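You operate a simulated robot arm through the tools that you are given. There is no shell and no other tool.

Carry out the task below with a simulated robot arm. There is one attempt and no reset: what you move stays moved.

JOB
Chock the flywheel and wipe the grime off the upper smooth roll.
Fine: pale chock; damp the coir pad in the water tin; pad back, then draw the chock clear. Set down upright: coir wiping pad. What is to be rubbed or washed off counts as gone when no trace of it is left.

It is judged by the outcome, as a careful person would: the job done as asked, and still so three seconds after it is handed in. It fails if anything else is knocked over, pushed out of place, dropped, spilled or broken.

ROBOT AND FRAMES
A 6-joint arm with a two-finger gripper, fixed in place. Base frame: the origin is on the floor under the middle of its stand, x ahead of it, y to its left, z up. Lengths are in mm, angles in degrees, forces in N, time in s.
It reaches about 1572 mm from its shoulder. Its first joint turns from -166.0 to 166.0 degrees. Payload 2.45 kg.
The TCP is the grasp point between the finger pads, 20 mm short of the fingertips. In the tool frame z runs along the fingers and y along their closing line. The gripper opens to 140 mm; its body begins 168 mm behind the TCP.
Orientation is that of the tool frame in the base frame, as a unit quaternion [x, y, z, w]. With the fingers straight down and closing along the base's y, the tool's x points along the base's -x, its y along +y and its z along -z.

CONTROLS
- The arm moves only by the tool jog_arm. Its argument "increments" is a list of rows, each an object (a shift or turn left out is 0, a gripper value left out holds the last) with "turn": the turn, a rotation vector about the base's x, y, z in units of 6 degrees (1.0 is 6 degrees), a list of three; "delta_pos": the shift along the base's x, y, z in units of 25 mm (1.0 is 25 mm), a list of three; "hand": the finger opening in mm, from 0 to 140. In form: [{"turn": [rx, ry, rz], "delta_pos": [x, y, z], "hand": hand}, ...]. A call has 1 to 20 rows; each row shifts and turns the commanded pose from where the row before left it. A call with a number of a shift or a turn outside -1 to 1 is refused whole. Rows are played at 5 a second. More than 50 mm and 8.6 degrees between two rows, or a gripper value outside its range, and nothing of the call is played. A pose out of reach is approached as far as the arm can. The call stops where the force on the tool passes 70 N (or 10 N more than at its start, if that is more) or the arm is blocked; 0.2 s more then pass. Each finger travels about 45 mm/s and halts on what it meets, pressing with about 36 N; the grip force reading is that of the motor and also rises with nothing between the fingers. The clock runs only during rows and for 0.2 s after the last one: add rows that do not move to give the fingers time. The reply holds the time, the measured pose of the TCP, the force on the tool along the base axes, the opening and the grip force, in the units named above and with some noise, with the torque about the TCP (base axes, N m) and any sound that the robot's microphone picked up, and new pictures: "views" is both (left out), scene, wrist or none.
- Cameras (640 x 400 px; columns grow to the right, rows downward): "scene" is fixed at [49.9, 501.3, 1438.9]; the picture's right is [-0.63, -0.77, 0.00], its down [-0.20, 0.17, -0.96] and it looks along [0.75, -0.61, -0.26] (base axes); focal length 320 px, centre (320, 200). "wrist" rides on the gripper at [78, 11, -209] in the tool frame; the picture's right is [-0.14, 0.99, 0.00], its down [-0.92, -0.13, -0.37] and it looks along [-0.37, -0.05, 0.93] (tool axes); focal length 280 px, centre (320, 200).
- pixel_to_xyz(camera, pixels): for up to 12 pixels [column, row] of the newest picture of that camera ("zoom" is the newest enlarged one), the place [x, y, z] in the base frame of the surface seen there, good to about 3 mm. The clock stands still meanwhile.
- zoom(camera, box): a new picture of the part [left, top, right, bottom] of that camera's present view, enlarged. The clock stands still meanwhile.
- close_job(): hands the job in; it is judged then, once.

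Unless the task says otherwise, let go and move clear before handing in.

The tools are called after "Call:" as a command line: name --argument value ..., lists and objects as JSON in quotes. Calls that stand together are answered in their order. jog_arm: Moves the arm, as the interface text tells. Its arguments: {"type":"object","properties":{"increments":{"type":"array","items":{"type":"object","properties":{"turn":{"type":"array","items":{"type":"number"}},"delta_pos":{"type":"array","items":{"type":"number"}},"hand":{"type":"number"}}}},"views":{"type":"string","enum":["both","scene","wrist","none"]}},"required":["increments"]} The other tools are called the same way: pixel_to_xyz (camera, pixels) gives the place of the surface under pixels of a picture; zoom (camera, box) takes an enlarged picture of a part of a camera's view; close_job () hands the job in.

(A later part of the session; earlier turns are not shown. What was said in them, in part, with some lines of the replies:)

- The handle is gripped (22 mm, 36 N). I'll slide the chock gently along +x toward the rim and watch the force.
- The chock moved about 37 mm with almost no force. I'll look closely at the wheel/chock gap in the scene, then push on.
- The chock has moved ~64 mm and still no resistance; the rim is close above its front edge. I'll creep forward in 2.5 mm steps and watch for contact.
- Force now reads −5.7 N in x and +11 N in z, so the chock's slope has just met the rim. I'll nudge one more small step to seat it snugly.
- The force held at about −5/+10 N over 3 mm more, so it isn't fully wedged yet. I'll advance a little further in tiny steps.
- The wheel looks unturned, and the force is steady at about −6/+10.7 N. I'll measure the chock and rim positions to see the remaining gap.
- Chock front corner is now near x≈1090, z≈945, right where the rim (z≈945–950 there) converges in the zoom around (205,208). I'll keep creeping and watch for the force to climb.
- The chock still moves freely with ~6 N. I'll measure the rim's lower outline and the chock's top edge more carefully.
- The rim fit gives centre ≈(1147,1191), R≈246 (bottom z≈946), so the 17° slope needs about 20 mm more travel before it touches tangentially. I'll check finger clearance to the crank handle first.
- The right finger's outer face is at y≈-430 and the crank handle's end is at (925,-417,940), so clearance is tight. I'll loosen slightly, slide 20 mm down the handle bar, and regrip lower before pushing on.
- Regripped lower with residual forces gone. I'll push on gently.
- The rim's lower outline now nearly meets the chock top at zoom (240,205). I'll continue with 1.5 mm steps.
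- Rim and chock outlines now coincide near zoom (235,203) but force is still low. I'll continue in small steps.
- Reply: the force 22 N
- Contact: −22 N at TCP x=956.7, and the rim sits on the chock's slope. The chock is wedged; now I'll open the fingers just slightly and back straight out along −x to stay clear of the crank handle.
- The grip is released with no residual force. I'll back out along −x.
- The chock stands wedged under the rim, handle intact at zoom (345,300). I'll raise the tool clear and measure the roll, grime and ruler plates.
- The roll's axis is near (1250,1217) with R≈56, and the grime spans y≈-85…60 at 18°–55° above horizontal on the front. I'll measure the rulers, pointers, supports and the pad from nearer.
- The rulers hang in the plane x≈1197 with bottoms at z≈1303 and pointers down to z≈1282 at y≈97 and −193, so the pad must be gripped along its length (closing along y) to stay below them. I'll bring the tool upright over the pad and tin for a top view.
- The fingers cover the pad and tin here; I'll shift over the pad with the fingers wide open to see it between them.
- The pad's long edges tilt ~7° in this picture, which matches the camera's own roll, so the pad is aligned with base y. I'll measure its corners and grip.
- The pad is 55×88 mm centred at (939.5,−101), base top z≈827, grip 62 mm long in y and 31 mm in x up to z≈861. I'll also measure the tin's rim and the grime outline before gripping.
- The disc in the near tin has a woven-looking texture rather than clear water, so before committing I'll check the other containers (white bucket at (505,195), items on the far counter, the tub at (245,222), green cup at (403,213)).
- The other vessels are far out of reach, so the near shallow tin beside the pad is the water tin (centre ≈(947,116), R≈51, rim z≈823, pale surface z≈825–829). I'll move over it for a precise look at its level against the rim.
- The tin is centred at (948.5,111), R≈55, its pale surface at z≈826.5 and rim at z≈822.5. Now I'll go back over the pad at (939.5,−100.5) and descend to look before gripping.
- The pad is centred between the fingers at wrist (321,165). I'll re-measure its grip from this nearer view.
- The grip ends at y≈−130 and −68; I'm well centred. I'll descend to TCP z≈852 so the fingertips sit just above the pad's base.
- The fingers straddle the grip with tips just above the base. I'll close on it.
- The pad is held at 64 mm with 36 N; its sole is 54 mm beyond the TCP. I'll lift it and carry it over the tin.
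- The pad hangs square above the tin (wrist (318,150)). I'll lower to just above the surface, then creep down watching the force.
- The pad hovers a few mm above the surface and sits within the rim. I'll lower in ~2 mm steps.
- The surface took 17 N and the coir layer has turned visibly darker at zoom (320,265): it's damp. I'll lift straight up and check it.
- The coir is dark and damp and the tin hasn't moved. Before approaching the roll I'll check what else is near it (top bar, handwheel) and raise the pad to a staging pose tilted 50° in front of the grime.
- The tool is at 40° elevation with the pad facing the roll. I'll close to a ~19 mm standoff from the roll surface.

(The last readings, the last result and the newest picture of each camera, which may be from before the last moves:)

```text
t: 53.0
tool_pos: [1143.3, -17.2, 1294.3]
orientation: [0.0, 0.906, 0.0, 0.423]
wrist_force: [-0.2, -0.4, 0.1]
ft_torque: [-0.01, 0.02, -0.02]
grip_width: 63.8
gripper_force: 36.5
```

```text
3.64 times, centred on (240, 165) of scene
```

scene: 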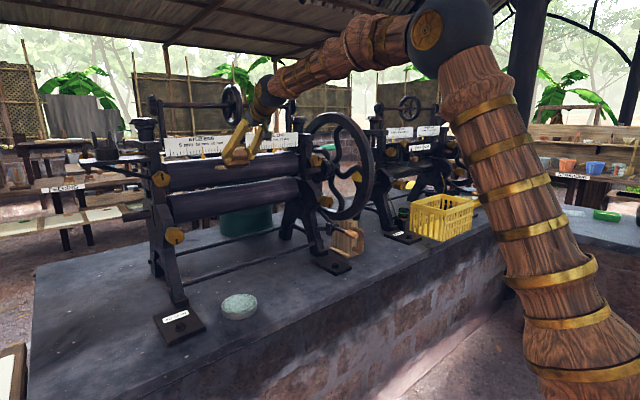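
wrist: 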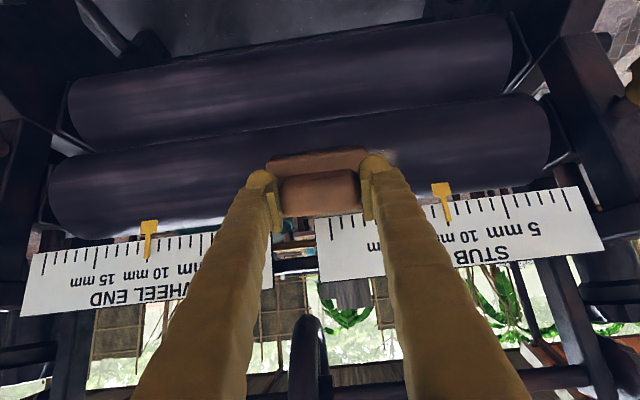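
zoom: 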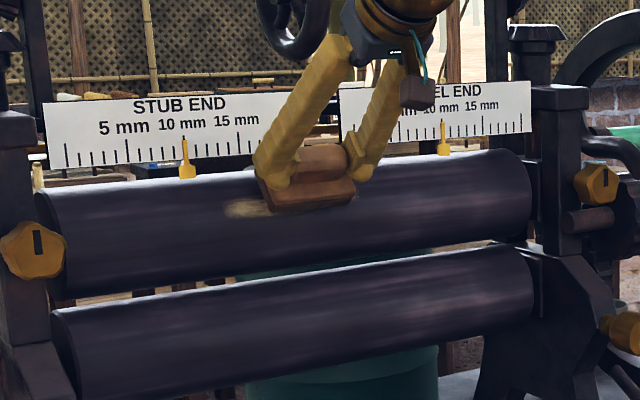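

The pad faces the grime with a little still visible at zoom (250,208). I'll check the clearance between fingers/pad and the rulers from the wrist view.

Call:
pixel_to_xyz --camera "wrist" --pixels '[[436, 186], [447, 218], [148, 225], [330, 222], [425, 205], [262, 240], [375, 160], [260, 177], [385, 190], [320, 155], [320, 205], [390, 158]]'

Call:
pixel_to_xyz --camera "scene" --pixels '[[237, 165], [246, 152], [235, 152], [260, 150], [240, 140], [222, 168], [232, 157]]'

```text
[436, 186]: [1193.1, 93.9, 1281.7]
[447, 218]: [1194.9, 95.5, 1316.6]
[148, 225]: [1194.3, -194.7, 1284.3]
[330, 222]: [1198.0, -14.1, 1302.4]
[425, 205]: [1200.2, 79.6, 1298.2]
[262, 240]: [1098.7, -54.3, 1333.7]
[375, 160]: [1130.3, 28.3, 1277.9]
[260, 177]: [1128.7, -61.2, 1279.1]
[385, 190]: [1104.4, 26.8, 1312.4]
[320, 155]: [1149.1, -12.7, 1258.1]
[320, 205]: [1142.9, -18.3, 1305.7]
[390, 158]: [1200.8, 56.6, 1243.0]
```

```text
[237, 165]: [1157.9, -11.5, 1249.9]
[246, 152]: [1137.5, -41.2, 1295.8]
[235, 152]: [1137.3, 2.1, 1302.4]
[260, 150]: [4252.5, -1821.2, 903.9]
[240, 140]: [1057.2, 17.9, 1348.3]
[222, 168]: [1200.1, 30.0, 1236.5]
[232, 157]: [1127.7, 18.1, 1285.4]
```

Plate bottoms are at z≈1300 and the pointers at y≈94/−194, so the pad clears them. I'll creep in along the tool axis toward contact.

Call:
jog_arm --increments '[{"delta_pos": [0.092, 0, -0.077]}, {"delta_pos": [0.092, 0, -0.077]}, {"delta_pos": [0.092, 0, -0.077]}, {"delta_pos": [0.092, 0, -0.077]}, {}]' --views "none"

Call:
jog_arm --increments '[{"delta_pos": [0.062, 0, -0.051]}, {"delta_pos": [0.062, 0, -0.051]}, {}]' --views "scene"

Call:
zoom --camera "scene" --box '[200, 130, 290, 190]'

```text
t: 54.2
tool_pos: [1154.3, -15.2, 1286.7]
orientation: [-0.001, 0.906, 0.001, 0.423]
wrist_force: [0.4, -0.1, 0.0]
ft_torque: [-0.01, 0.02, 0.01]
grip_width: 63.6
gripper_force: 35.8
```

```text
t: 55.0
tool_pos: [1157.3, -15.6, 1282.3]
orientation: [-0.002, 0.906, 0.001, 0.423]
wrist_force: [0.0, 0.8, -0.5]
ft_torque: [-0.01, 0.01, 0.01]
grip_width: 64.0
gripper_force: 35.4
```

scene: 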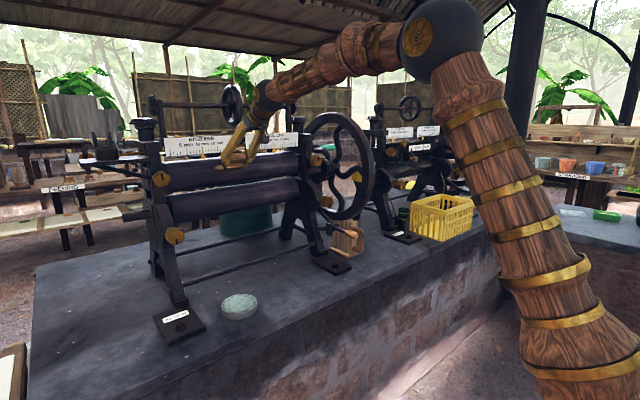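

```text
6.67 times, centred on (245, 160) of scene
```

zoom: 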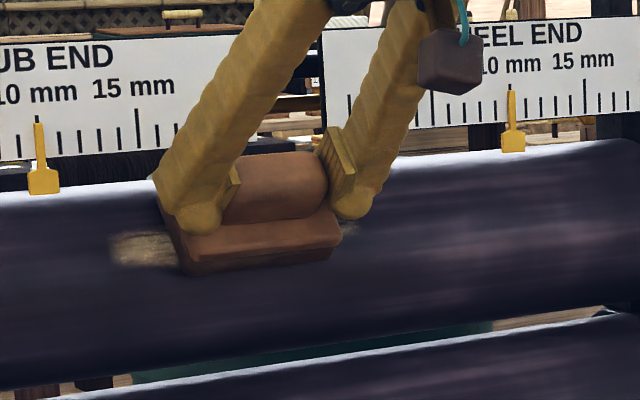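

No contact yet; grime remains visible to the left at zoom (145,248). I'll continue in ~1.2 mm steps.

Call:
jog_arm --increments '[{"delta_pos": [0.037, 0, -0.031]}, {"delta_pos": [0.037, 0, -0.031]}, {}]' --views "none"

Call:
jog_arm --increments '[{"delta_pos": [0.037, 0, -0.031]}, {"delta_pos": [0.037, 0, -0.031]}, {}]' --views "none"

```text
t: 55.8
tool_pos: [1157.9, -16.7, 1280.6]
orientation: [-0.001, 0.906, 0.0, 0.423]
wrist_force: [-9.9, 0.8, 3.3]
ft_torque: [0.01, 0.05, 0.02]
grip_width: 63.9
gripper_force: 36.2
```

```text
t: 56.6
tool_pos: [1161.2, -15.3, 1283.0]
orientation: [-0.001, 0.905, 0.001, 0.425]
wrist_force: [-30.1, 1.5, 25.0]
ft_torque: [0.02, -0.36, 0.04]
grip_width: 64.0
gripper_force: 36.3
```

Contact at about 39 N normal. I'll ease back ~1 mm, then wipe along y across the patch within y≈−62…+20 pad centre.

Call:
jog_arm --increments '[{"delta_pos": [-0.031, 0, 0.026]}, {"delta_pos": [0, 0.35, 0]}, {"delta_pos": [0, 0.35, 0]}, {"delta_pos": [0, 0.35, 0]}, {"delta_pos": [0, 0.35, 0]}, {}]' --views "scene"

Call:
zoom --camera "scene" --box '[190, 130, 290, 190]'

```text
t: 58.0
tool_pos: [1158.7, 17.4, 1280.1]
orientation: [0.0, 0.906, 0.0, 0.423]
wrist_force: [-24.9, -11.4, 24.1]
ft_torque: [0.01, -0.6, -0.22]
grip_width: 64.0
gripper_force: 35.9
```

scene: 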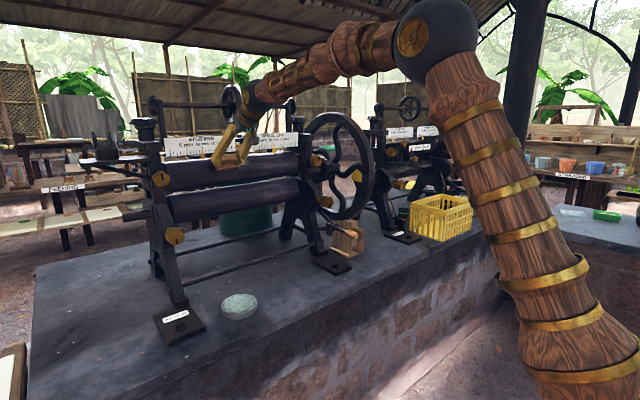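

```text
6.40 times, centred on (240, 160) of scene
```

zoom: 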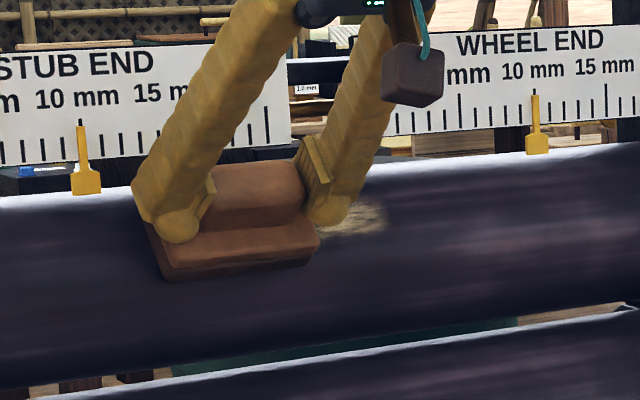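

The pad now covers the left end of the patch with clearance from the pointer at zoom (85,180). I'll sweep the other way.

Call:
jog_arm --increments '[{"delta_pos": [0, 0.2, 0]}, {"delta_pos": [0, 0.1, 0]}, {"delta_pos": [0, -0.4, 0]}, {"delta_pos": [0, -0.4, 0]}, {"delta_pos": [0, -0.4, 0]}, {"delta_pos": [0, -0.4, 0]}, {"delta_pos": [0, -0.4, 0]}, {"delta_pos": [0, -0.4, 0]}, {"delta_pos": [0, -0.4, 0]}, {"delta_pos": [0, -0.4, 0]}, {"delta_pos": [0, -0.4, 0]}, {"delta_pos": [0, -0.2, 0]}, {}]' --views "scene"

Call:
zoom --camera "scene" --box '[190, 130, 290, 190]'

```text
t: 60.8
tool_pos: [1157.8, -67.8, 1278.7]
orientation: [0.0, 0.906, -0.001, 0.424]
wrist_force: [-22.7, 8.4, 15.4]
ft_torque: [-0.08, -0.3, 0.13]
grip_width: 64.1
gripper_force: 35.9
```

scene: 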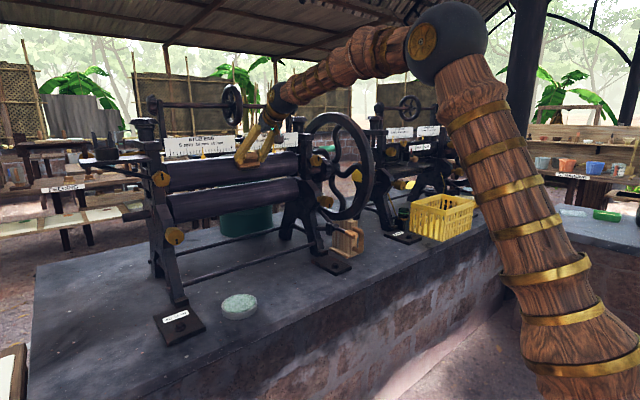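

```text
6.40 times, centred on (240, 160) of scene
```

zoom: 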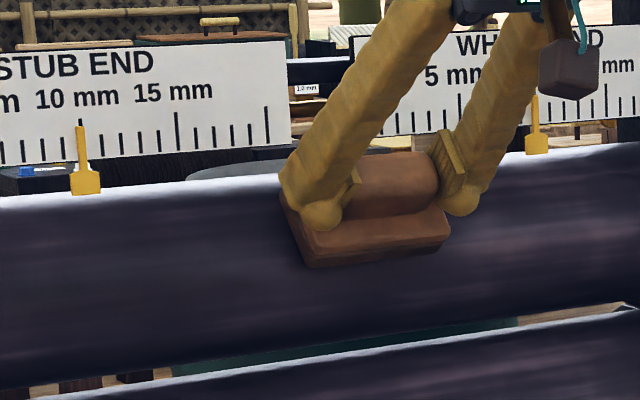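

The left part of the roll already looks clean. I'll sweep back and forth once more, then check the right end.

Call:
jog_arm --increments '[{"delta_pos": [0, -0.3, 0]}, {"delta_pos": [0, -0.3, 0]}, {"delta_pos": [0, 0.4, 0]}, {"delta_pos": [0, 0.4, 0]}, {"delta_pos": [0, 0.4, 0]}, {"delta_pos": [0, 0.4, 0]}, {"delta_pos": [0, 0.4, 0]}, {"delta_pos": [0, 0.4, 0]}, {"delta_pos": [0, 0.4, 0]}, {"delta_pos": [0, 0.4, 0]}, {"delta_pos": [0, 0.4, 0]}, {"delta_pos": [0, 0.3, 0]}, {}]' --views "scene"

Call:
zoom --camera "scene" --box '[190, 130, 290, 190]'

```text
t: 63.6
tool_pos: [1159.1, 14.5, 1279.9]
orientation: [0.001, 0.906, -0.001, 0.424]
wrist_force: [-29.9, -11.0, 23.7]
ft_torque: [0.1, -0.43, -0.17]
grip_width: 63.9
gripper_force: 35.9
```

scene: 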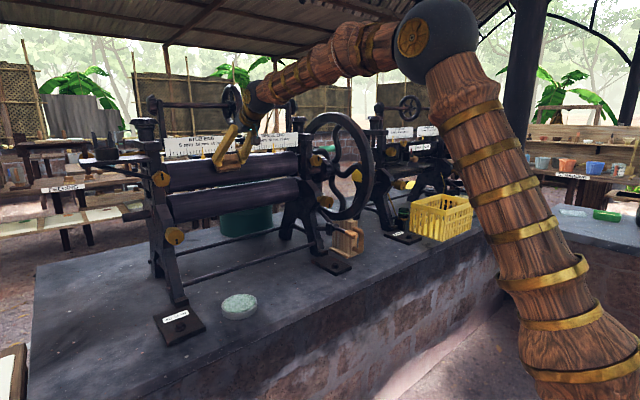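

```text
6.40 times, centred on (240, 160) of scene
```

zoom: 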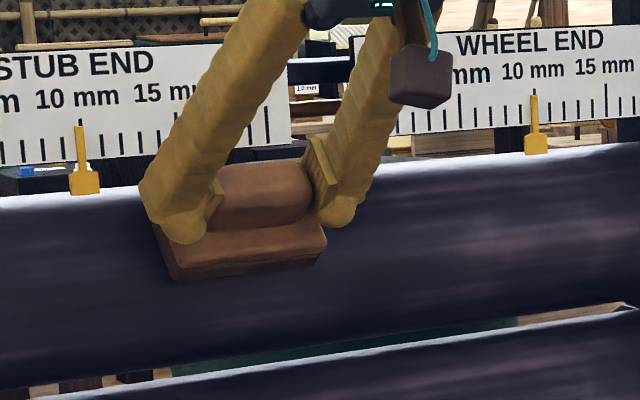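

No grime remains visible to the right of the pad. I'll back off along the tool axis and inspect the whole roll.

Call:
jog_arm --increments '[{"delta_pos": [-0.3, 0, 0.25]}, {"delta_pos": [-0.6, 0, 0.5]}, {"delta_pos": [-0.7, -0.6, 0.55]}, {"delta_pos": [-0.7, -1, 0.55]}, {"delta_pos": [-0.7, -1, 0.55]}, {"delta_pos": [-0.7, -1, 0.55]}, {"delta_pos": [-0.7, -1, 0.55]}, {"delta_pos": [-0.7, -1, 0.55]}, {}]' --views "both"

Call:
zoom --camera "scene" --box '[200, 140, 280, 190]'

Call:
zoom --camera "scene" --box '[160, 120, 310, 220]'

```text
t: 65.6
tool_pos: [1029.9, -126.2, 1381.5]
orientation: [-0.001, 0.906, 0.0, 0.423]
wrist_force: [-0.6, -0.3, -0.8]
ft_torque: [0.01, 0.05, 0.0]
grip_width: 63.9
gripper_force: 35.8
```

scene: 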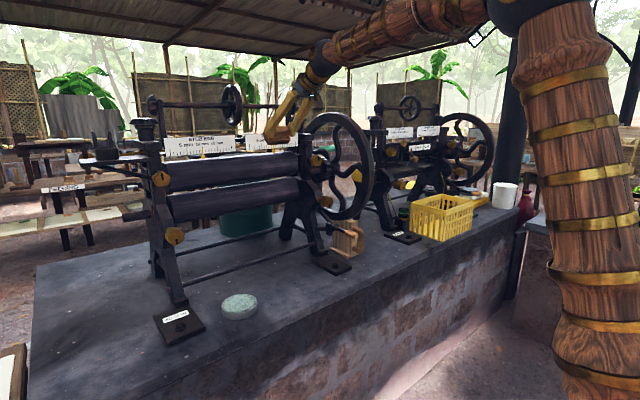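
wrist: 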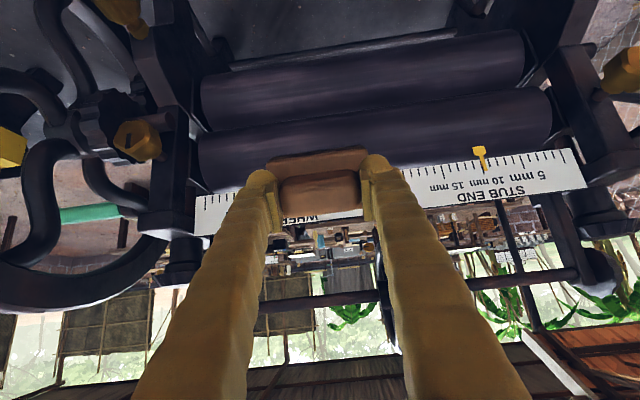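

```text
8.00 times, centred on (240, 165) of scene
```

zoom: 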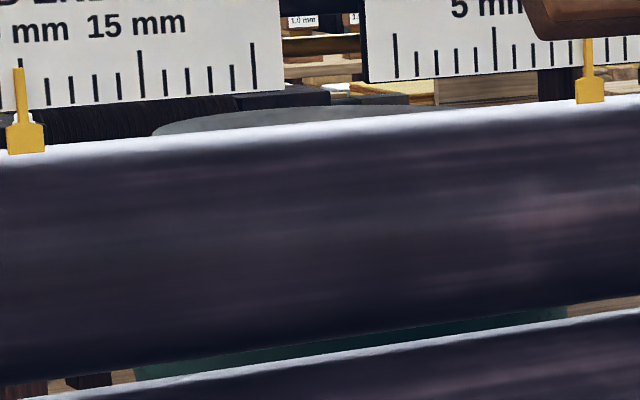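

```text
4.00 times, centred on (235, 170) of scene
```

zoom: 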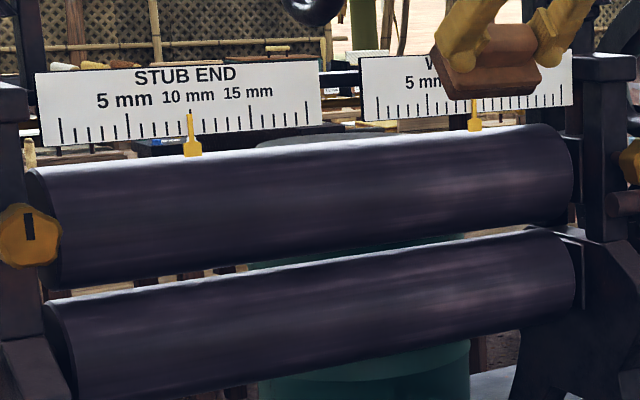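

The scene zooms show no tan patch left on the roll around (240,165). I'll double check from the wrist camera at a different angle.

Call:
zoom --camera "wrist" --box '[360, 80, 560, 180]'

Call:
zoom --camera "wrist" --box '[190, 100, 300, 200]'

Call:
zoom --camera "scene" --box '[218, 150, 262, 182]'

Call:
zoom --camera "scene" --box '[290, 100, 410, 280]'

```text
3.20 times, centred on (460, 130) of wrist
```

zoom: 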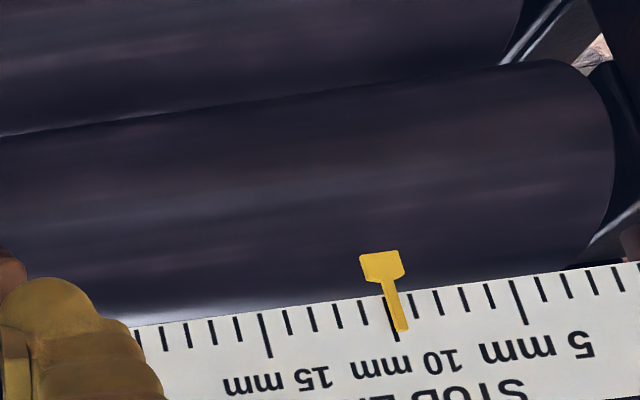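

```text
4.00 times, centred on (245, 150) of wrist
```

zoom: 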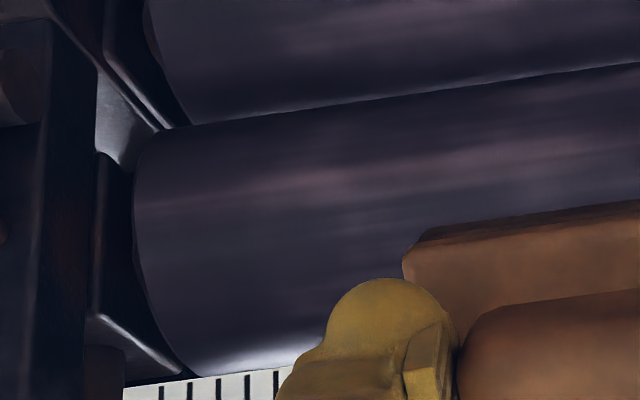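

```text
12.50 times, centred on (240, 166) of scene
```

zoom: 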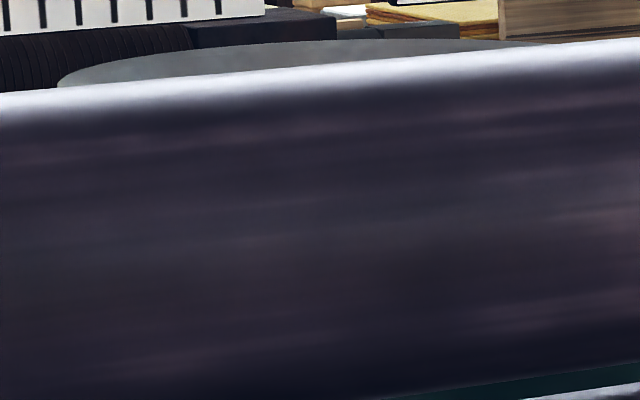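

```text
2.22 times, centred on (350, 190) of scene
```

zoom: 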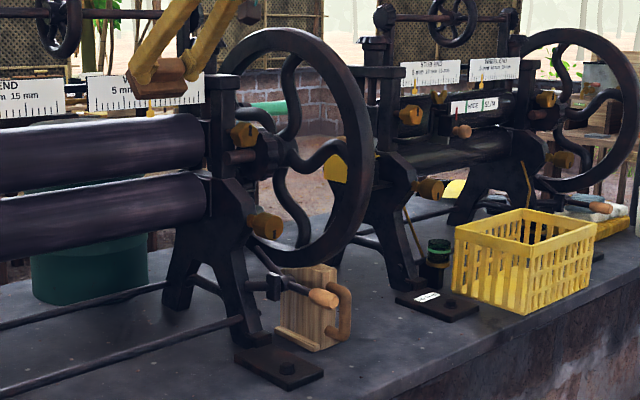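

The roll is clean from both cameras and the chock still holds the wheel. Now I'll bring the pad upright again and carry it back above its original place at (938.5,−100).

Call:
jog_arm --increments '[{"turn": [0, 0.926, 0], "delta_pos": [-0.6, 0.116, -0.6]}, {"turn": [0, 0.926, 0], "delta_pos": [-0.6, 0.116, -0.8]}, {"turn": [0, 0.926, 0], "delta_pos": [-0.6, 0.116, -1]}, {"turn": [0, 0.926, 0], "delta_pos": [-0.6, 0.116, -1]}, {"turn": [0, 0.926, 0], "delta_pos": [-0.6, 0.116, -1]}, {"turn": [0, 0.926, 0], "delta_pos": [-0.4, 0.116, -1]}, {"turn": [0, 0.926, 0], "delta_pos": [-0.256, 0.116, -1]}, {"turn": [0, 0.926, 0], "delta_pos": [0, 0.116, -1]}, {"turn": [0, 0.926, 0], "delta_pos": [0, 0.116, -1]}, {"delta_pos": [0, 0, -1]}, {"delta_pos": [0, 0, -1]}, {"delta_pos": [0, 0, -1]}, {"delta_pos": [0, 0, -1]}, {"delta_pos": [0, 0, -1]}, {"delta_pos": [0, 0, -1]}, {"delta_pos": [0, 0, -1]}, {"delta_pos": [0, 0, -1]}, {"delta_pos": [0, 0, -1]}, {}]' --views "both"

```text
t: 69.6
tool_pos: [941.1, -98.3, 946.5]
orientation: [0.0, 1.0, -0.001, 0.0]
wrist_force: [0.1, -1.5, -0.2]
ft_torque: [0.0, 0.01, 0.01]
grip_width: 63.7
gripper_force: 36.0
```

scene: 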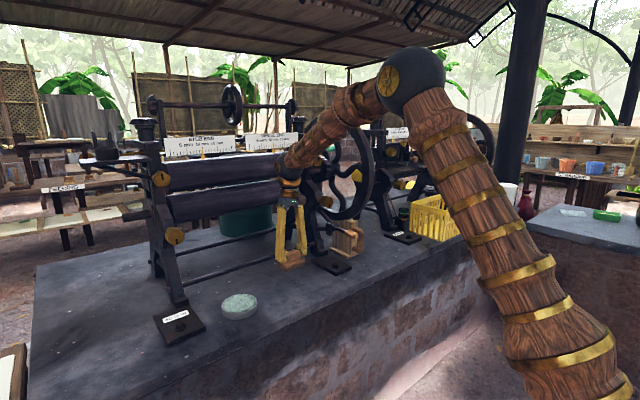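
wrist: 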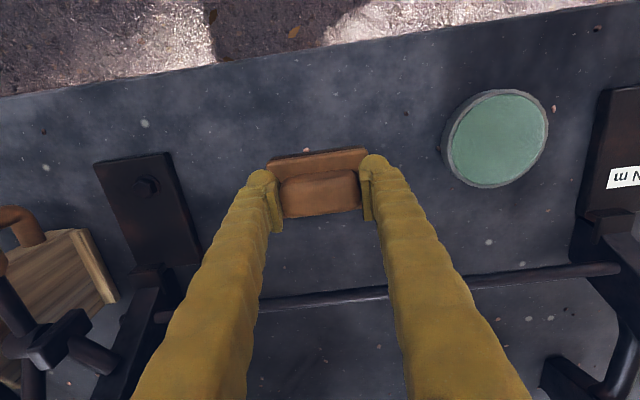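

The pad is upright above its place; I'll check whether it tilted in the grip before setting it down.

Call:
zoom --camera "scene" --box '[255, 215, 325, 275]'

Call:
zoom --camera "wrist" --box '[255, 135, 385, 230]'

Call:
pixel_to_xyz --camera "wrist" --pixels '[[318, 155], [318, 162], [318, 167], [318, 178], [318, 190], [318, 205], [318, 210], [285, 160], [350, 155], [290, 195], [350, 190]]'

Call:
pixel_to_xyz --camera "scene" --pixels '[[283, 262], [291, 267], [300, 263], [287, 265], [290, 258], [296, 262], [283, 259], [291, 263]]'

```text
6.67 times, centred on (290, 245) of scene
```

zoom: 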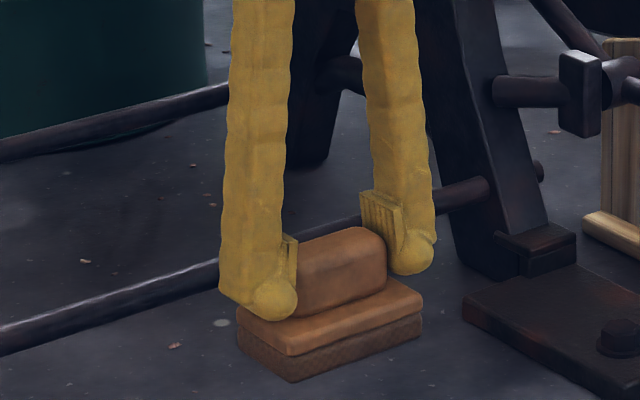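

```text
4.21 times, centred on (320, 182) of wrist
```

zoom: 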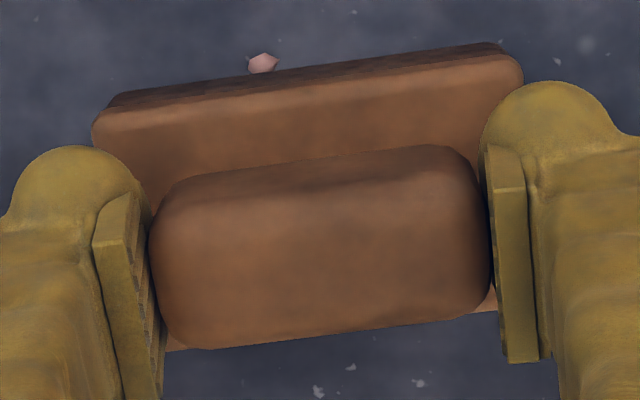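

```text
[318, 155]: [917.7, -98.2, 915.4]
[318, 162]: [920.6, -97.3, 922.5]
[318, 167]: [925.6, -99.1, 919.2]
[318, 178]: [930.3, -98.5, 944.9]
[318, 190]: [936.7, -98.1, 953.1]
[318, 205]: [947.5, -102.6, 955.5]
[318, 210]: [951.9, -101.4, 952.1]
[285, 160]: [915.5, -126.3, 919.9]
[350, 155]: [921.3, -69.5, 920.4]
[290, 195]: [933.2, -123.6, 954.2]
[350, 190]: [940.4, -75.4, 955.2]
```

```text
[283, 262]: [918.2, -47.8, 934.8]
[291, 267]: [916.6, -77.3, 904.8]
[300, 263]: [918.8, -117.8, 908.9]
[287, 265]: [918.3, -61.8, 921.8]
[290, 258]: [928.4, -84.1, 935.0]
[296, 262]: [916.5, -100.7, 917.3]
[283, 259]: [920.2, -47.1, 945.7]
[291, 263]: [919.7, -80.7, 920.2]
```

The pad sits level in the grip (grip top 8 mm above TCP, as before). I'll lower it to just above the bench at its original spot.

Call:
jog_arm --increments '[{"delta_pos": [-0.06, -0.05, -1]}, {"delta_pos": [0, 0, -1]}, {"delta_pos": [0, 0, -0.8]}, {"delta_pos": [0, 0, -0.5]}, {"delta_pos": [0, 0, -0.2]}, {}]' --views "scene"

```text
t: 71.0
tool_pos: [938.1, -102.3, 857.7]
orientation: [0.001, 1.0, 0.0, 0.0]
wrist_force: [0.5, 0.4, 0.5]
ft_torque: [-0.03, -0.02, 0.0]
grip_width: 63.6
gripper_force: 36.0
```

scene: 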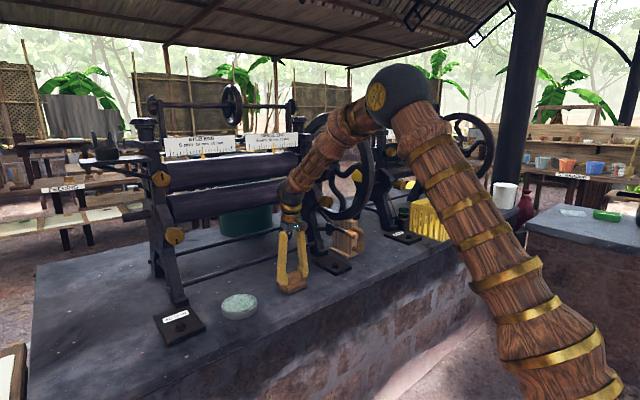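

The pad is about 3 mm above the bench. I'll creep down until it touches.

Call:
jog_arm --increments '[{"delta_pos": [0, 0.03, -0.06]}, {"delta_pos": [0, 0, -0.06]}, {}]' --views "none"

Call:
jog_arm --increments '[{"delta_pos": [0, 0, -0.04]}, {}]' --views "none"

```text
t: 71.8
tool_pos: [938.3, -99.5, 855.5]
orientation: [0.0, 1.0, 0.0, 0.0]
wrist_force: [0.4, 0.0, -1.4]
ft_torque: [-0.02, 0.01, -0.01]
grip_width: 63.9
gripper_force: 35.9
```

```text
t: 72.4
tool_pos: [938.4, -100.3, 854.6]
orientation: [0.0, 1.0, -0.001, 0.0]
wrist_force: [-0.9, -0.5, 0.1]
ft_torque: [0.0, 0.02, 0.01]
grip_width: 63.8
gripper_force: 36.0
```

No contact yet at TCP z≈854.6; I'll go down a little further in 1 mm steps.

Call:
jog_arm --increments '[{"delta_pos": [0, 0, -0.04]}, {}]' --views "none"

Call:
jog_arm --increments '[{"delta_pos": [0, 0, -0.03]}, {}]' --views "none"

```text
t: 73.0
tool_pos: [938.0, -99.9, 854.1]
orientation: [0.0, 1.0, -0.001, 0.001]
wrist_force: [2.9, -3.8, 8.6]
ft_torque: [0.08, 0.11, 0.04]
grip_width: 63.6
gripper_force: 35.7
```

```text
t: 73.6
tool_pos: [938.9, -99.7, 853.2]
orientation: [0.0, 1.0, 0.0, 0.001]
wrist_force: [0.6, 0.2, 28.8]
ft_torque: [0.11, 0.56, 0.02]
grip_width: 63.8
gripper_force: 36.0
```

The pad is down (28 N). I'll relax the pressure slightly, then open the fingers.

Call:
jog_arm --increments '[{"delta_pos": [0, 0, 0.03]}, {"hand": 70}, {"hand": 85}, {"hand": 100}, {"hand": 100}, {"hand": 100}, {}]' --views "both"

Call:
zoom --camera "scene" --box '[260, 240, 330, 300]'

```text
t: 75.2
tool_pos: [939.1, -98.6, 853.6]
orientation: [0.0, 1.0, 0.0, 0.0]
wrist_force: [-0.7, 0.8, 0.6]
ft_torque: [0.02, -0.01, -0.01]
grip_width: 99.9
gripper_force: 0.0
```

scene: 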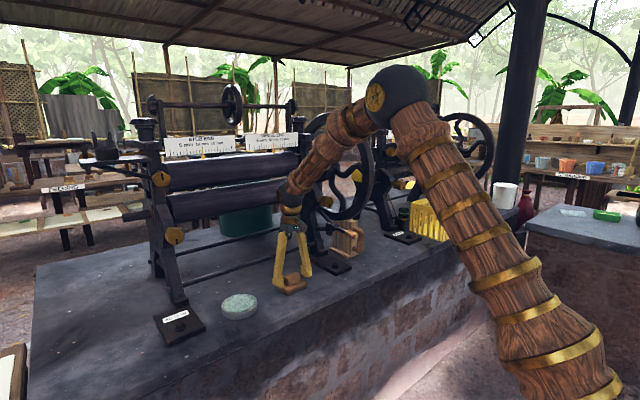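
wrist: 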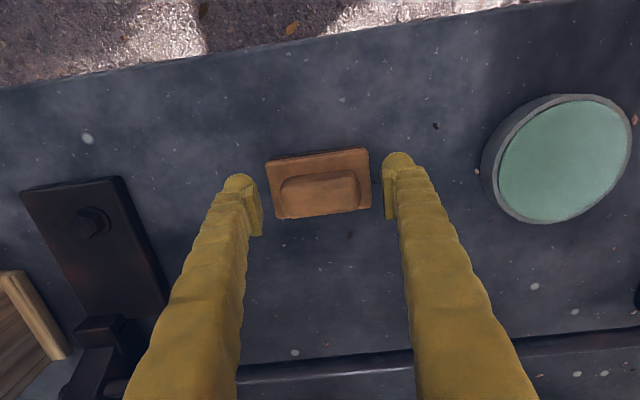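

```text
6.67 times, centred on (295, 270) of scene
```

zoom: 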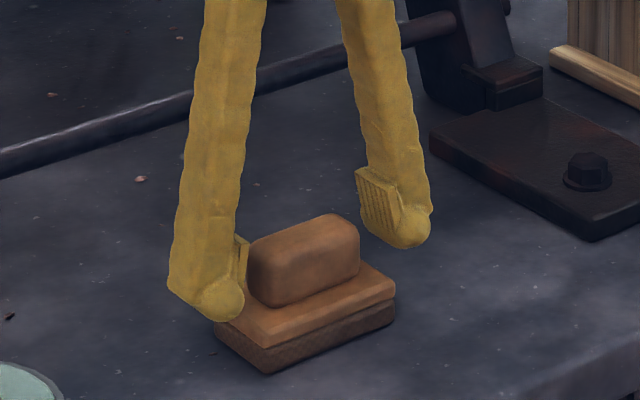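

The pad stands upright at its original spot. I'll lift off and swing to the 45° pose in front of the chock handle.

Call:
jog_arm --increments '[{"delta_pos": [0, 0, 0.6]}, {"delta_pos": [0, 0, 1]}, {"delta_pos": [0, 0, 1]}, {"delta_pos": [0, 0, 1]}, {"delta_pos": [0, 0, 1]}, {"delta_pos": [-0.3, -0.2, 1]}, {"turn": [0, -0.9375, 0], "delta_pos": [-0.72, -0.95, 0.1]}, {"turn": [0, -0.9375, 0], "delta_pos": [-0.72, -0.95, 0.1]}, {"turn": [0, -0.9375, 0], "delta_pos": [-0.72, -0.95, 0.1]}, {"turn": [0, -0.9375, 0], "delta_pos": [-0.72, -0.95, 0.1]}, {"turn": [0, -0.9375, 0], "delta_pos": [-0.72, -0.95, 0.1]}, {"turn": [0, -0.9375, 0], "delta_pos": [-0.72, -0.95, 0.1]}, {"turn": [0, -0.9375, 0], "delta_pos": [-0.72, -0.95, 0.1]}, {"turn": [0, -0.9375, 0], "delta_pos": [-0.72, -0.95, 0.1]}, {"delta_pos": [-0.72, -0.95, 0]}, {"delta_pos": [-0.72, -0.95, 0]}, {"delta_pos": [-0.72, -0.95, 0]}, {}]' --views "both"

```text
t: 79.0
tool_pos: [734.7, -366.6, 1015.6]
orientation: [0.0, 0.924, 0.0, 0.382]
wrist_force: [-0.7, 0.2, -0.5]
ft_torque: [-0.01, 0.0, 0.06]
grip_width: 99.8
gripper_force: 0.1
```

scene: 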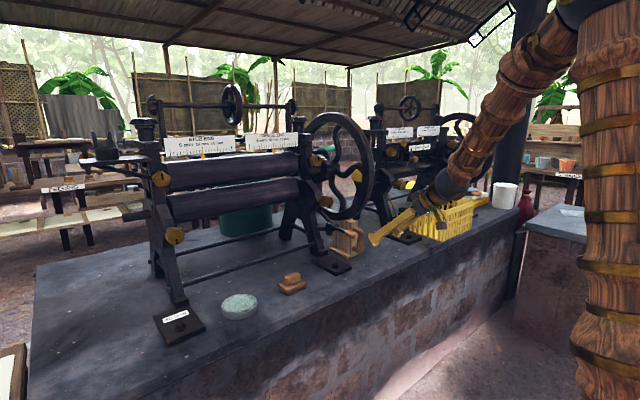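
wrist: 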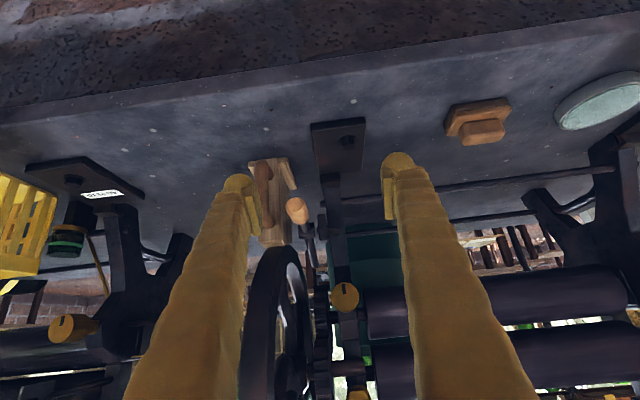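

The pad and tin rest undisturbed. I'll move down in front of the chock handle at (800,−477,875) with the fingers narrowed.

Call:
jog_arm --increments '[{"delta_pos": [0.3, -0.737, -0.9], "hand": 60}, {"delta_pos": [0.4, -0.737, -0.9], "hand": 40}, {"delta_pos": [0.4, -0.737, -0.95], "hand": 32}, {"delta_pos": [0.4, -0.737, -0.95]}, {"delta_pos": [0.5, -0.737, -0.95]}, {"delta_pos": [0.5, -0.737, -0.97]}, {}]' --views "both"

Call:
zoom --camera "wrist" --box '[250, 140, 400, 340]'

Call:
pixel_to_xyz --camera "wrist" --pixels '[[328, 220], [330, 240], [332, 260], [334, 290], [320, 250], [346, 250], [326, 215]]'

```text
t: 80.6
tool_pos: [795.0, -478.8, 870.6]
orientation: [-0.001, 0.924, 0.001, 0.383]
wrist_force: [-0.7, 0.4, -0.4]
ft_torque: [0.0, -0.01, 0.0]
grip_width: 31.8
gripper_force: 0.0
```

scene: 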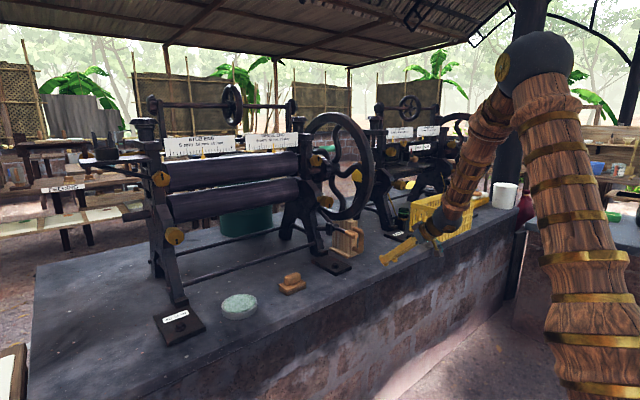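
wrist: 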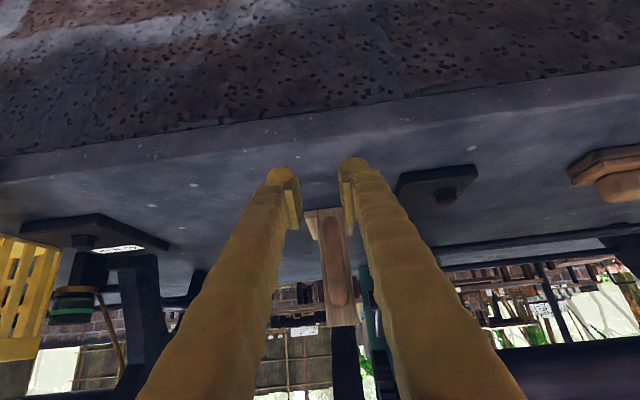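

```text
2.00 times, centred on (325, 240) of wrist
```

zoom: 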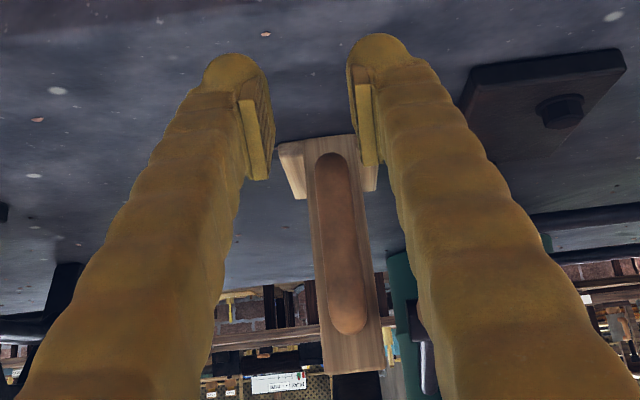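

```text
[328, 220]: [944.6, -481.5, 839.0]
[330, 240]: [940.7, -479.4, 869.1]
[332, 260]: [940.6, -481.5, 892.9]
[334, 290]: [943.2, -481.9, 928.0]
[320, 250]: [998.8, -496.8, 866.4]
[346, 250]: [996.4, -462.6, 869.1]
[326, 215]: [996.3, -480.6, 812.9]
```

The handle is at y≈−480, x≈940–962, aligned between the fingers as when I left it. I'll advance 100 mm, then check.

Call:
jog_arm --increments '[{"delta_pos": [0.8, 0, 0.04], "hand": 29}, {"delta_pos": [0.8, 0, 0.04]}, {"delta_pos": [0.8, 0, 0.04]}, {"delta_pos": [0.8, 0, 0.04]}, {"delta_pos": [0.8, 0, 0]}, {}]' --views "both"

Call:
zoom --camera "scene" --box '[320, 190, 390, 250]'

Call:
zoom --camera "wrist" --box '[250, 140, 400, 340]'

```text
t: 82.0
tool_pos: [895.9, -477.3, 877.3]
orientation: [0.0, 0.924, 0.0, 0.382]
wrist_force: [0.0, 0.0, -0.2]
ft_torque: [0.01, -0.01, -0.03]
grip_width: 29.3
gripper_force: 0.1
```

scene: 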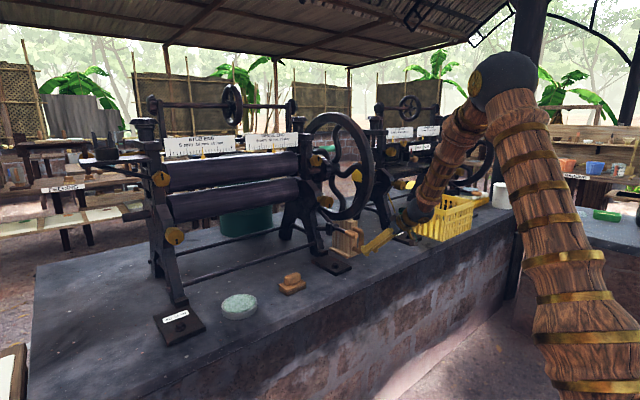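
wrist: 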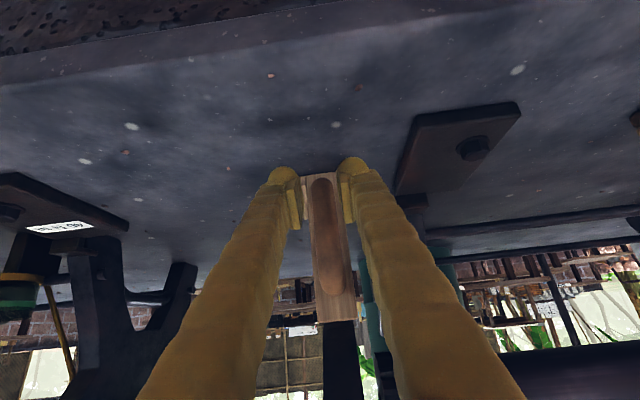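

```text
6.67 times, centred on (355, 220) of scene
```

zoom: 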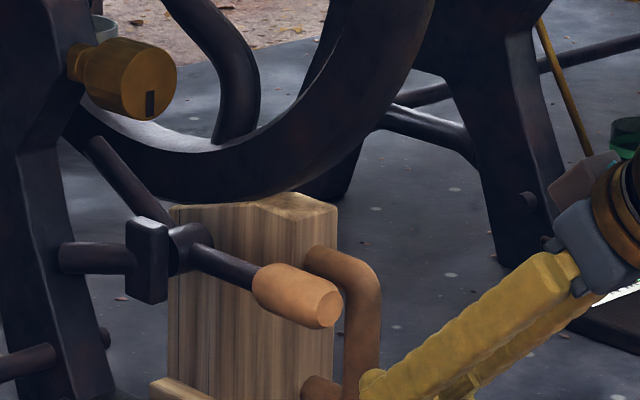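

```text
2.00 times, centred on (325, 240) of wrist
```

zoom: 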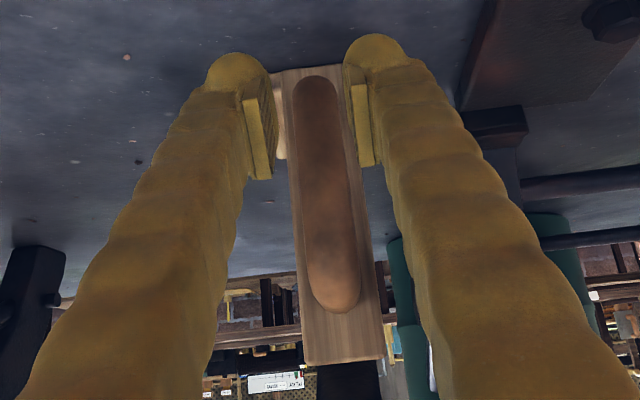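

The handle lies between the finger pads with no contact. I'll advance 28 mm more and check clearance at the tips.

Call:
jog_arm --increments '[{"delta_pos": [0.28, 0, 0]}, {"delta_pos": [0.28, 0, 0]}, {"delta_pos": [0.28, 0, 0]}, {"delta_pos": [0.28, 0, 0]}, {}]' --views "wrist"

Call:
zoom --camera "wrist" --box '[270, 150, 370, 250]'

```text
t: 83.2
tool_pos: [924.5, -477.9, 877.0]
orientation: [-0.001, 0.924, 0.0, 0.383]
wrist_force: [0.0, 0.0, 0.8]
ft_torque: [0.03, 0.0, 0.02]
grip_width: 29.0
gripper_force: 0.1
```

wrist: 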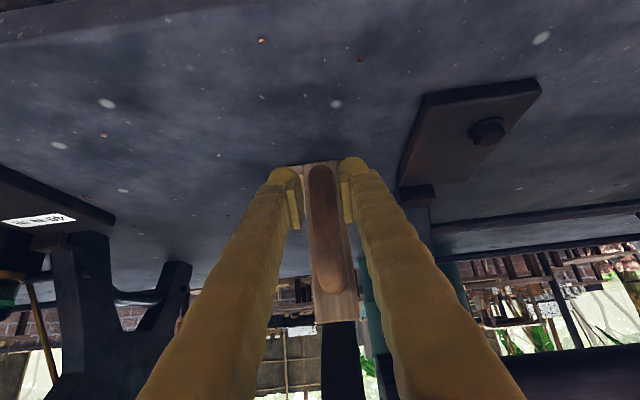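

```text
4.00 times, centred on (320, 200) of wrist
```

zoom: 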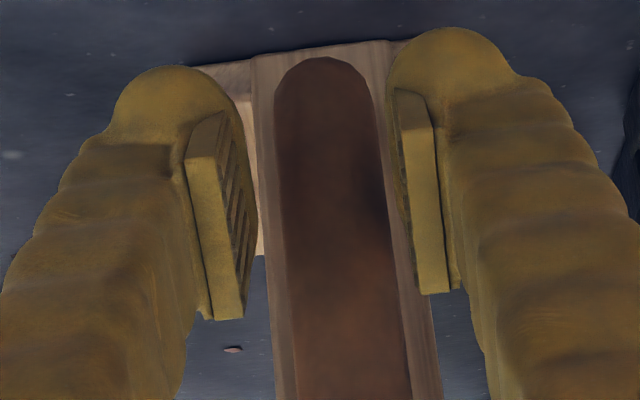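

Accounting for the camera's roll, the bar is centred for the grasp point. I'll go the last 31 mm slowly.

Call:
jog_arm --increments '[{"delta_pos": [0.25, 0, 0]}, {"delta_pos": [0.25, 0, 0]}, {"delta_pos": [0.25, 0, 0]}, {"delta_pos": [0.25, 0, 0]}, {"delta_pos": [0.22, 0, 0]}, {}]' --views "wrist"

```text
t: 84.6
tool_pos: [954.0, -476.7, 877.1]
orientation: [0.0, 0.923, 0.0, 0.384]
wrist_force: [0.0, -0.2, 0.3]
ft_torque: [0.0, 0.01, 0.01]
grip_width: 29.0
gripper_force: 0.0
```

wrist: 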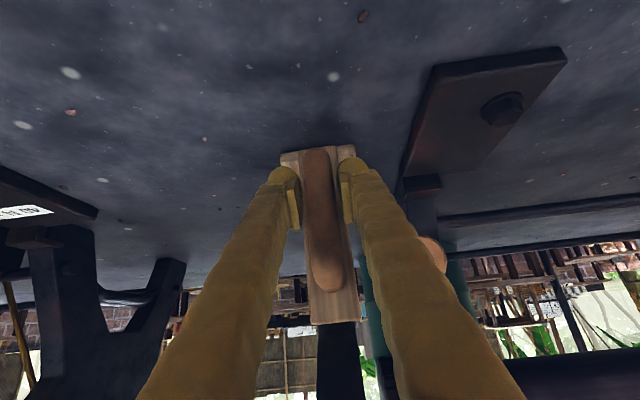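

The bar is between the pads with no contact force. I'll close on it.

Call:
jog_arm --increments '[{"hand": 10}, {"hand": 10}, {"hand": 10}, {"hand": 10}]' --views "none"

```text
t: 85.6
tool_pos: [953.7, -477.3, 875.0]
orientation: [0.0, 0.924, 0.0, 0.383]
wrist_force: [1.1, 0.1, -0.2]
ft_torque: [-0.01, -0.03, 0.01]
grip_width: 22.7
gripper_force: 36.2
```

Gripped at 22.7 mm, 36 N. I'll draw the chock straight back out along −x, starting gently.

Call:
jog_arm --increments '[{"delta_pos": [-0.1, 0, 0]}, {"delta_pos": [-0.1, 0, 0]}, {"delta_pos": [-0.2, 0, 0]}, {"delta_pos": [-0.3, 0, 0]}, {"delta_pos": [-0.3, 0, 0]}, {}]' --views "scene"

Call:
zoom --camera "scene" --box '[290, 100, 410, 280]'

```text
t: 87.0
tool_pos: [929.7, -476.7, 878.7]
orientation: [-0.001, 0.924, 0.001, 0.383]
wrist_force: [-0.2, 0.3, -1.2]
ft_torque: [0.04, 0.45, 0.0]
grip_width: 22.5
gripper_force: 36.1
```

scene: 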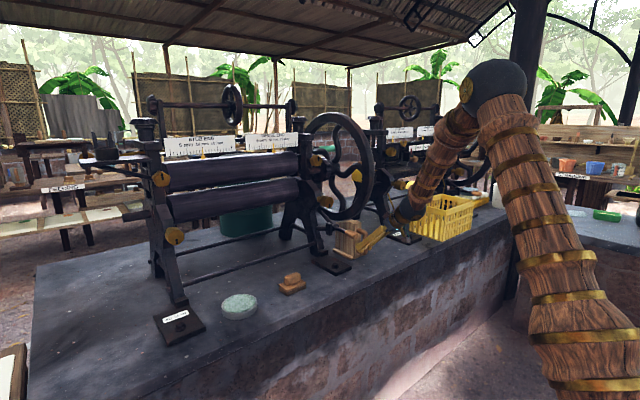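

```text
2.22 times, centred on (350, 190) of scene
```

zoom: 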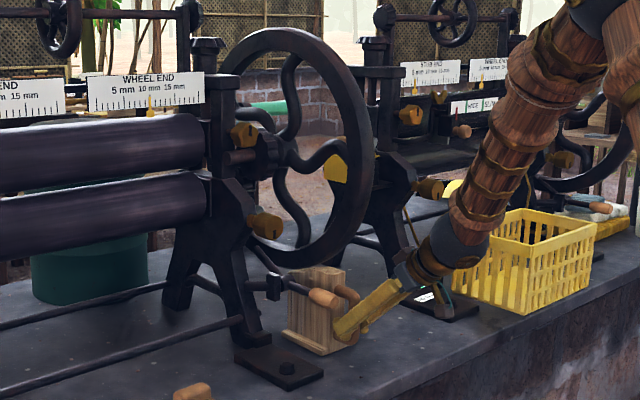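

The chock came free without trouble. I'll draw it back the remaining ~88 mm to its original place.

Call:
jog_arm --increments '[{"delta_pos": [-0.5, 0, 0]}, {"delta_pos": [-0.5, 0, 0]}, {"delta_pos": [-0.5, 0, 0]}, {"delta_pos": [-0.5, 0, 0]}, {"delta_pos": [-0.5, 0, 0]}, {"delta_pos": [-0.5, 0, 0]}, {"delta_pos": [-0.45, 0, 0]}, {}]' --views "both"

Call:
zoom --camera "scene" --box '[320, 210, 400, 280]'

```text
t: 88.8
tool_pos: [843.5, -478.0, 877.9]
orientation: [0.0, 0.924, 0.001, 0.383]
wrist_force: [0.4, 0.5, -0.2]
ft_torque: [0.01, 0.15, 0.05]
grip_width: 22.7
gripper_force: 35.8
```

scene: 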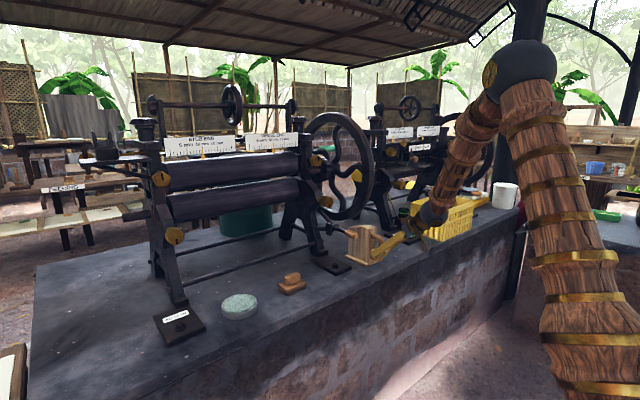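
wrist: 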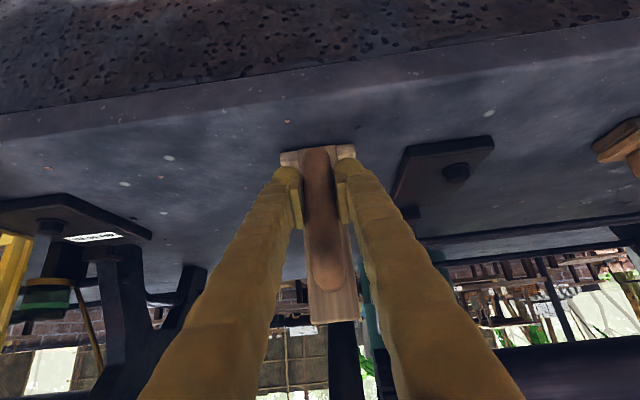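

```text
5.71 times, centred on (360, 245) of scene
```

zoom: 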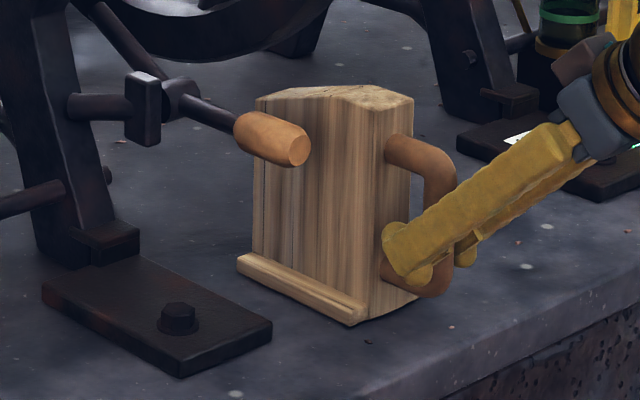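

The chock stands exactly where it began (zoom matches the first view: top corners at (257,97) and (413,98)). I'll release and back away.

Call:
jog_arm --increments '[{"hand": 35}, {"hand": 60}, {"hand": 60}, {"hand": 60}, {}, {"delta_pos": [-0.7, 0, 0.5]}, {"delta_pos": [-0.8, 0, 0.7]}, {"delta_pos": [-0.8, 0, 0.8]}, {"delta_pos": [-0.8, 0, 0.8]}, {"delta_pos": [-0.8, 0, 0.8]}, {"delta_pos": [-0.8, 0, 0.8]}, {"delta_pos": [-0.6, 0, 1]}, {"delta_pos": [-0.6, 0, 1]}, {}]' --views "both"

Call:
zoom --camera "scene" --box '[320, 210, 400, 280]'

Call:
zoom --camera "scene" --box '[130, 80, 400, 340]'

Call:
zoom --camera "scene" --box '[200, 140, 280, 190]'

```text
t: 91.8
tool_pos: [695.4, -478.0, 1035.3]
orientation: [0.0, 0.924, -0.001, 0.383]
wrist_force: [0.1, 0.1, 0.2]
ft_torque: [0.0, 0.0, 0.04]
grip_width: 60.0
gripper_force: 0.0
```

scene: 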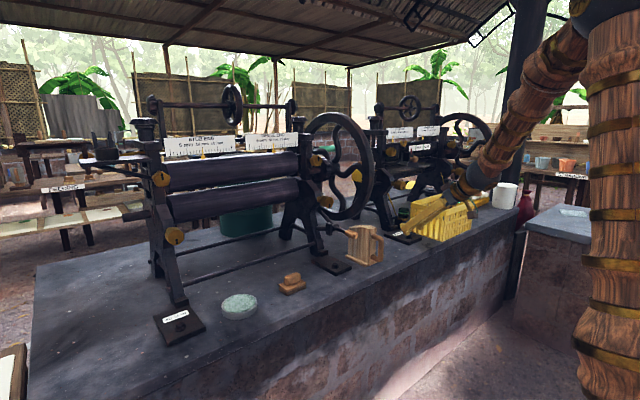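
wrist: 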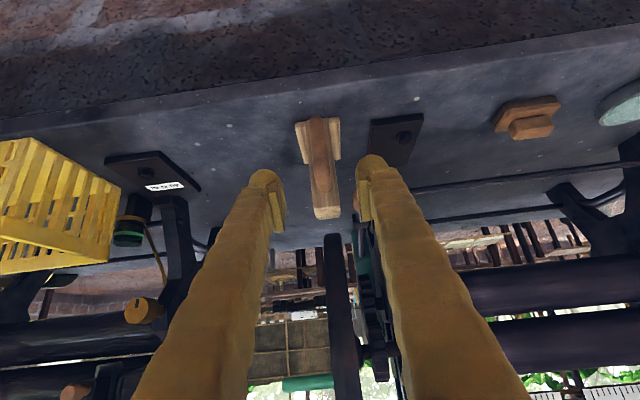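

```text
5.71 times, centred on (360, 245) of scene
```

zoom: 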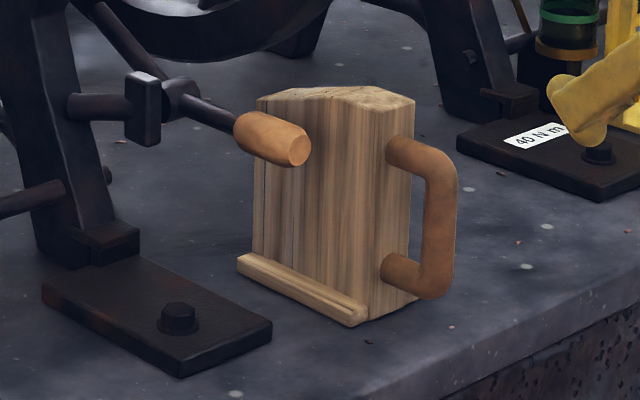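

```text
1.54 times, centred on (265, 210) of scene
```

zoom: 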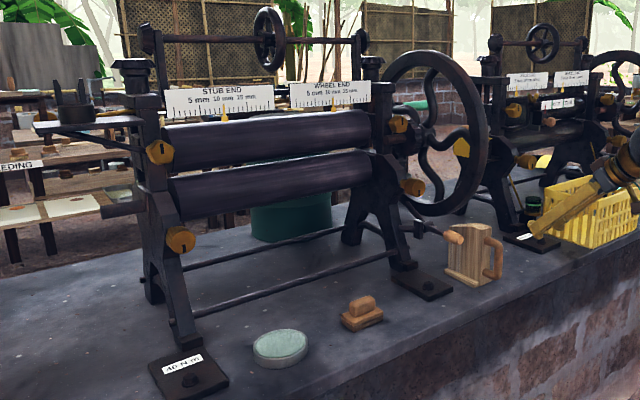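

```text
8.00 times, centred on (240, 165) of scene
```

zoom: 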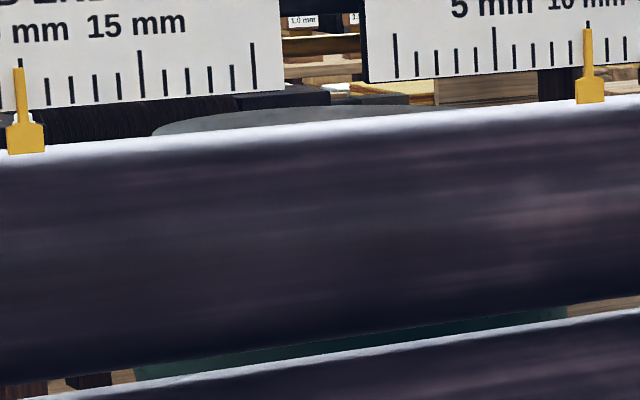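

Everything checks out. The roll is clean in the 8× zoom, and the pad stands upright at (292,283). The tin is untouched, the chock is back clear of the wheel with its handle free, and the arm is well away. I'll hand the job in.

Call:
close_job

```text
The job is handed in.
```

The flywheel was chocked, the grime is off the upper smooth roll, and the job is handed in. I have no verdict back on the judging.

- **Chock:** I slid the pale chock under the rim until it met about 22 N and left it there for the wipe. Afterwards I drew it clear, back to where it started.
- **Pad:** I damped the coir pad in the tin on the bench. The surface there looked woven rather than like open water, but it was the only tin in reach and the coir turned visibly darker.
- **Roll:** I wiped along the roll several times, and no grime shows from the cameras.
- **Pad back:** It is standing upright on its original spot.

The flywheel may have turned by about a degree during the wiping, going by a small shift of one spoke in the pictures. I saw nothing else knocked, spilled or moved, and the arm was clear and empty at hand-in.
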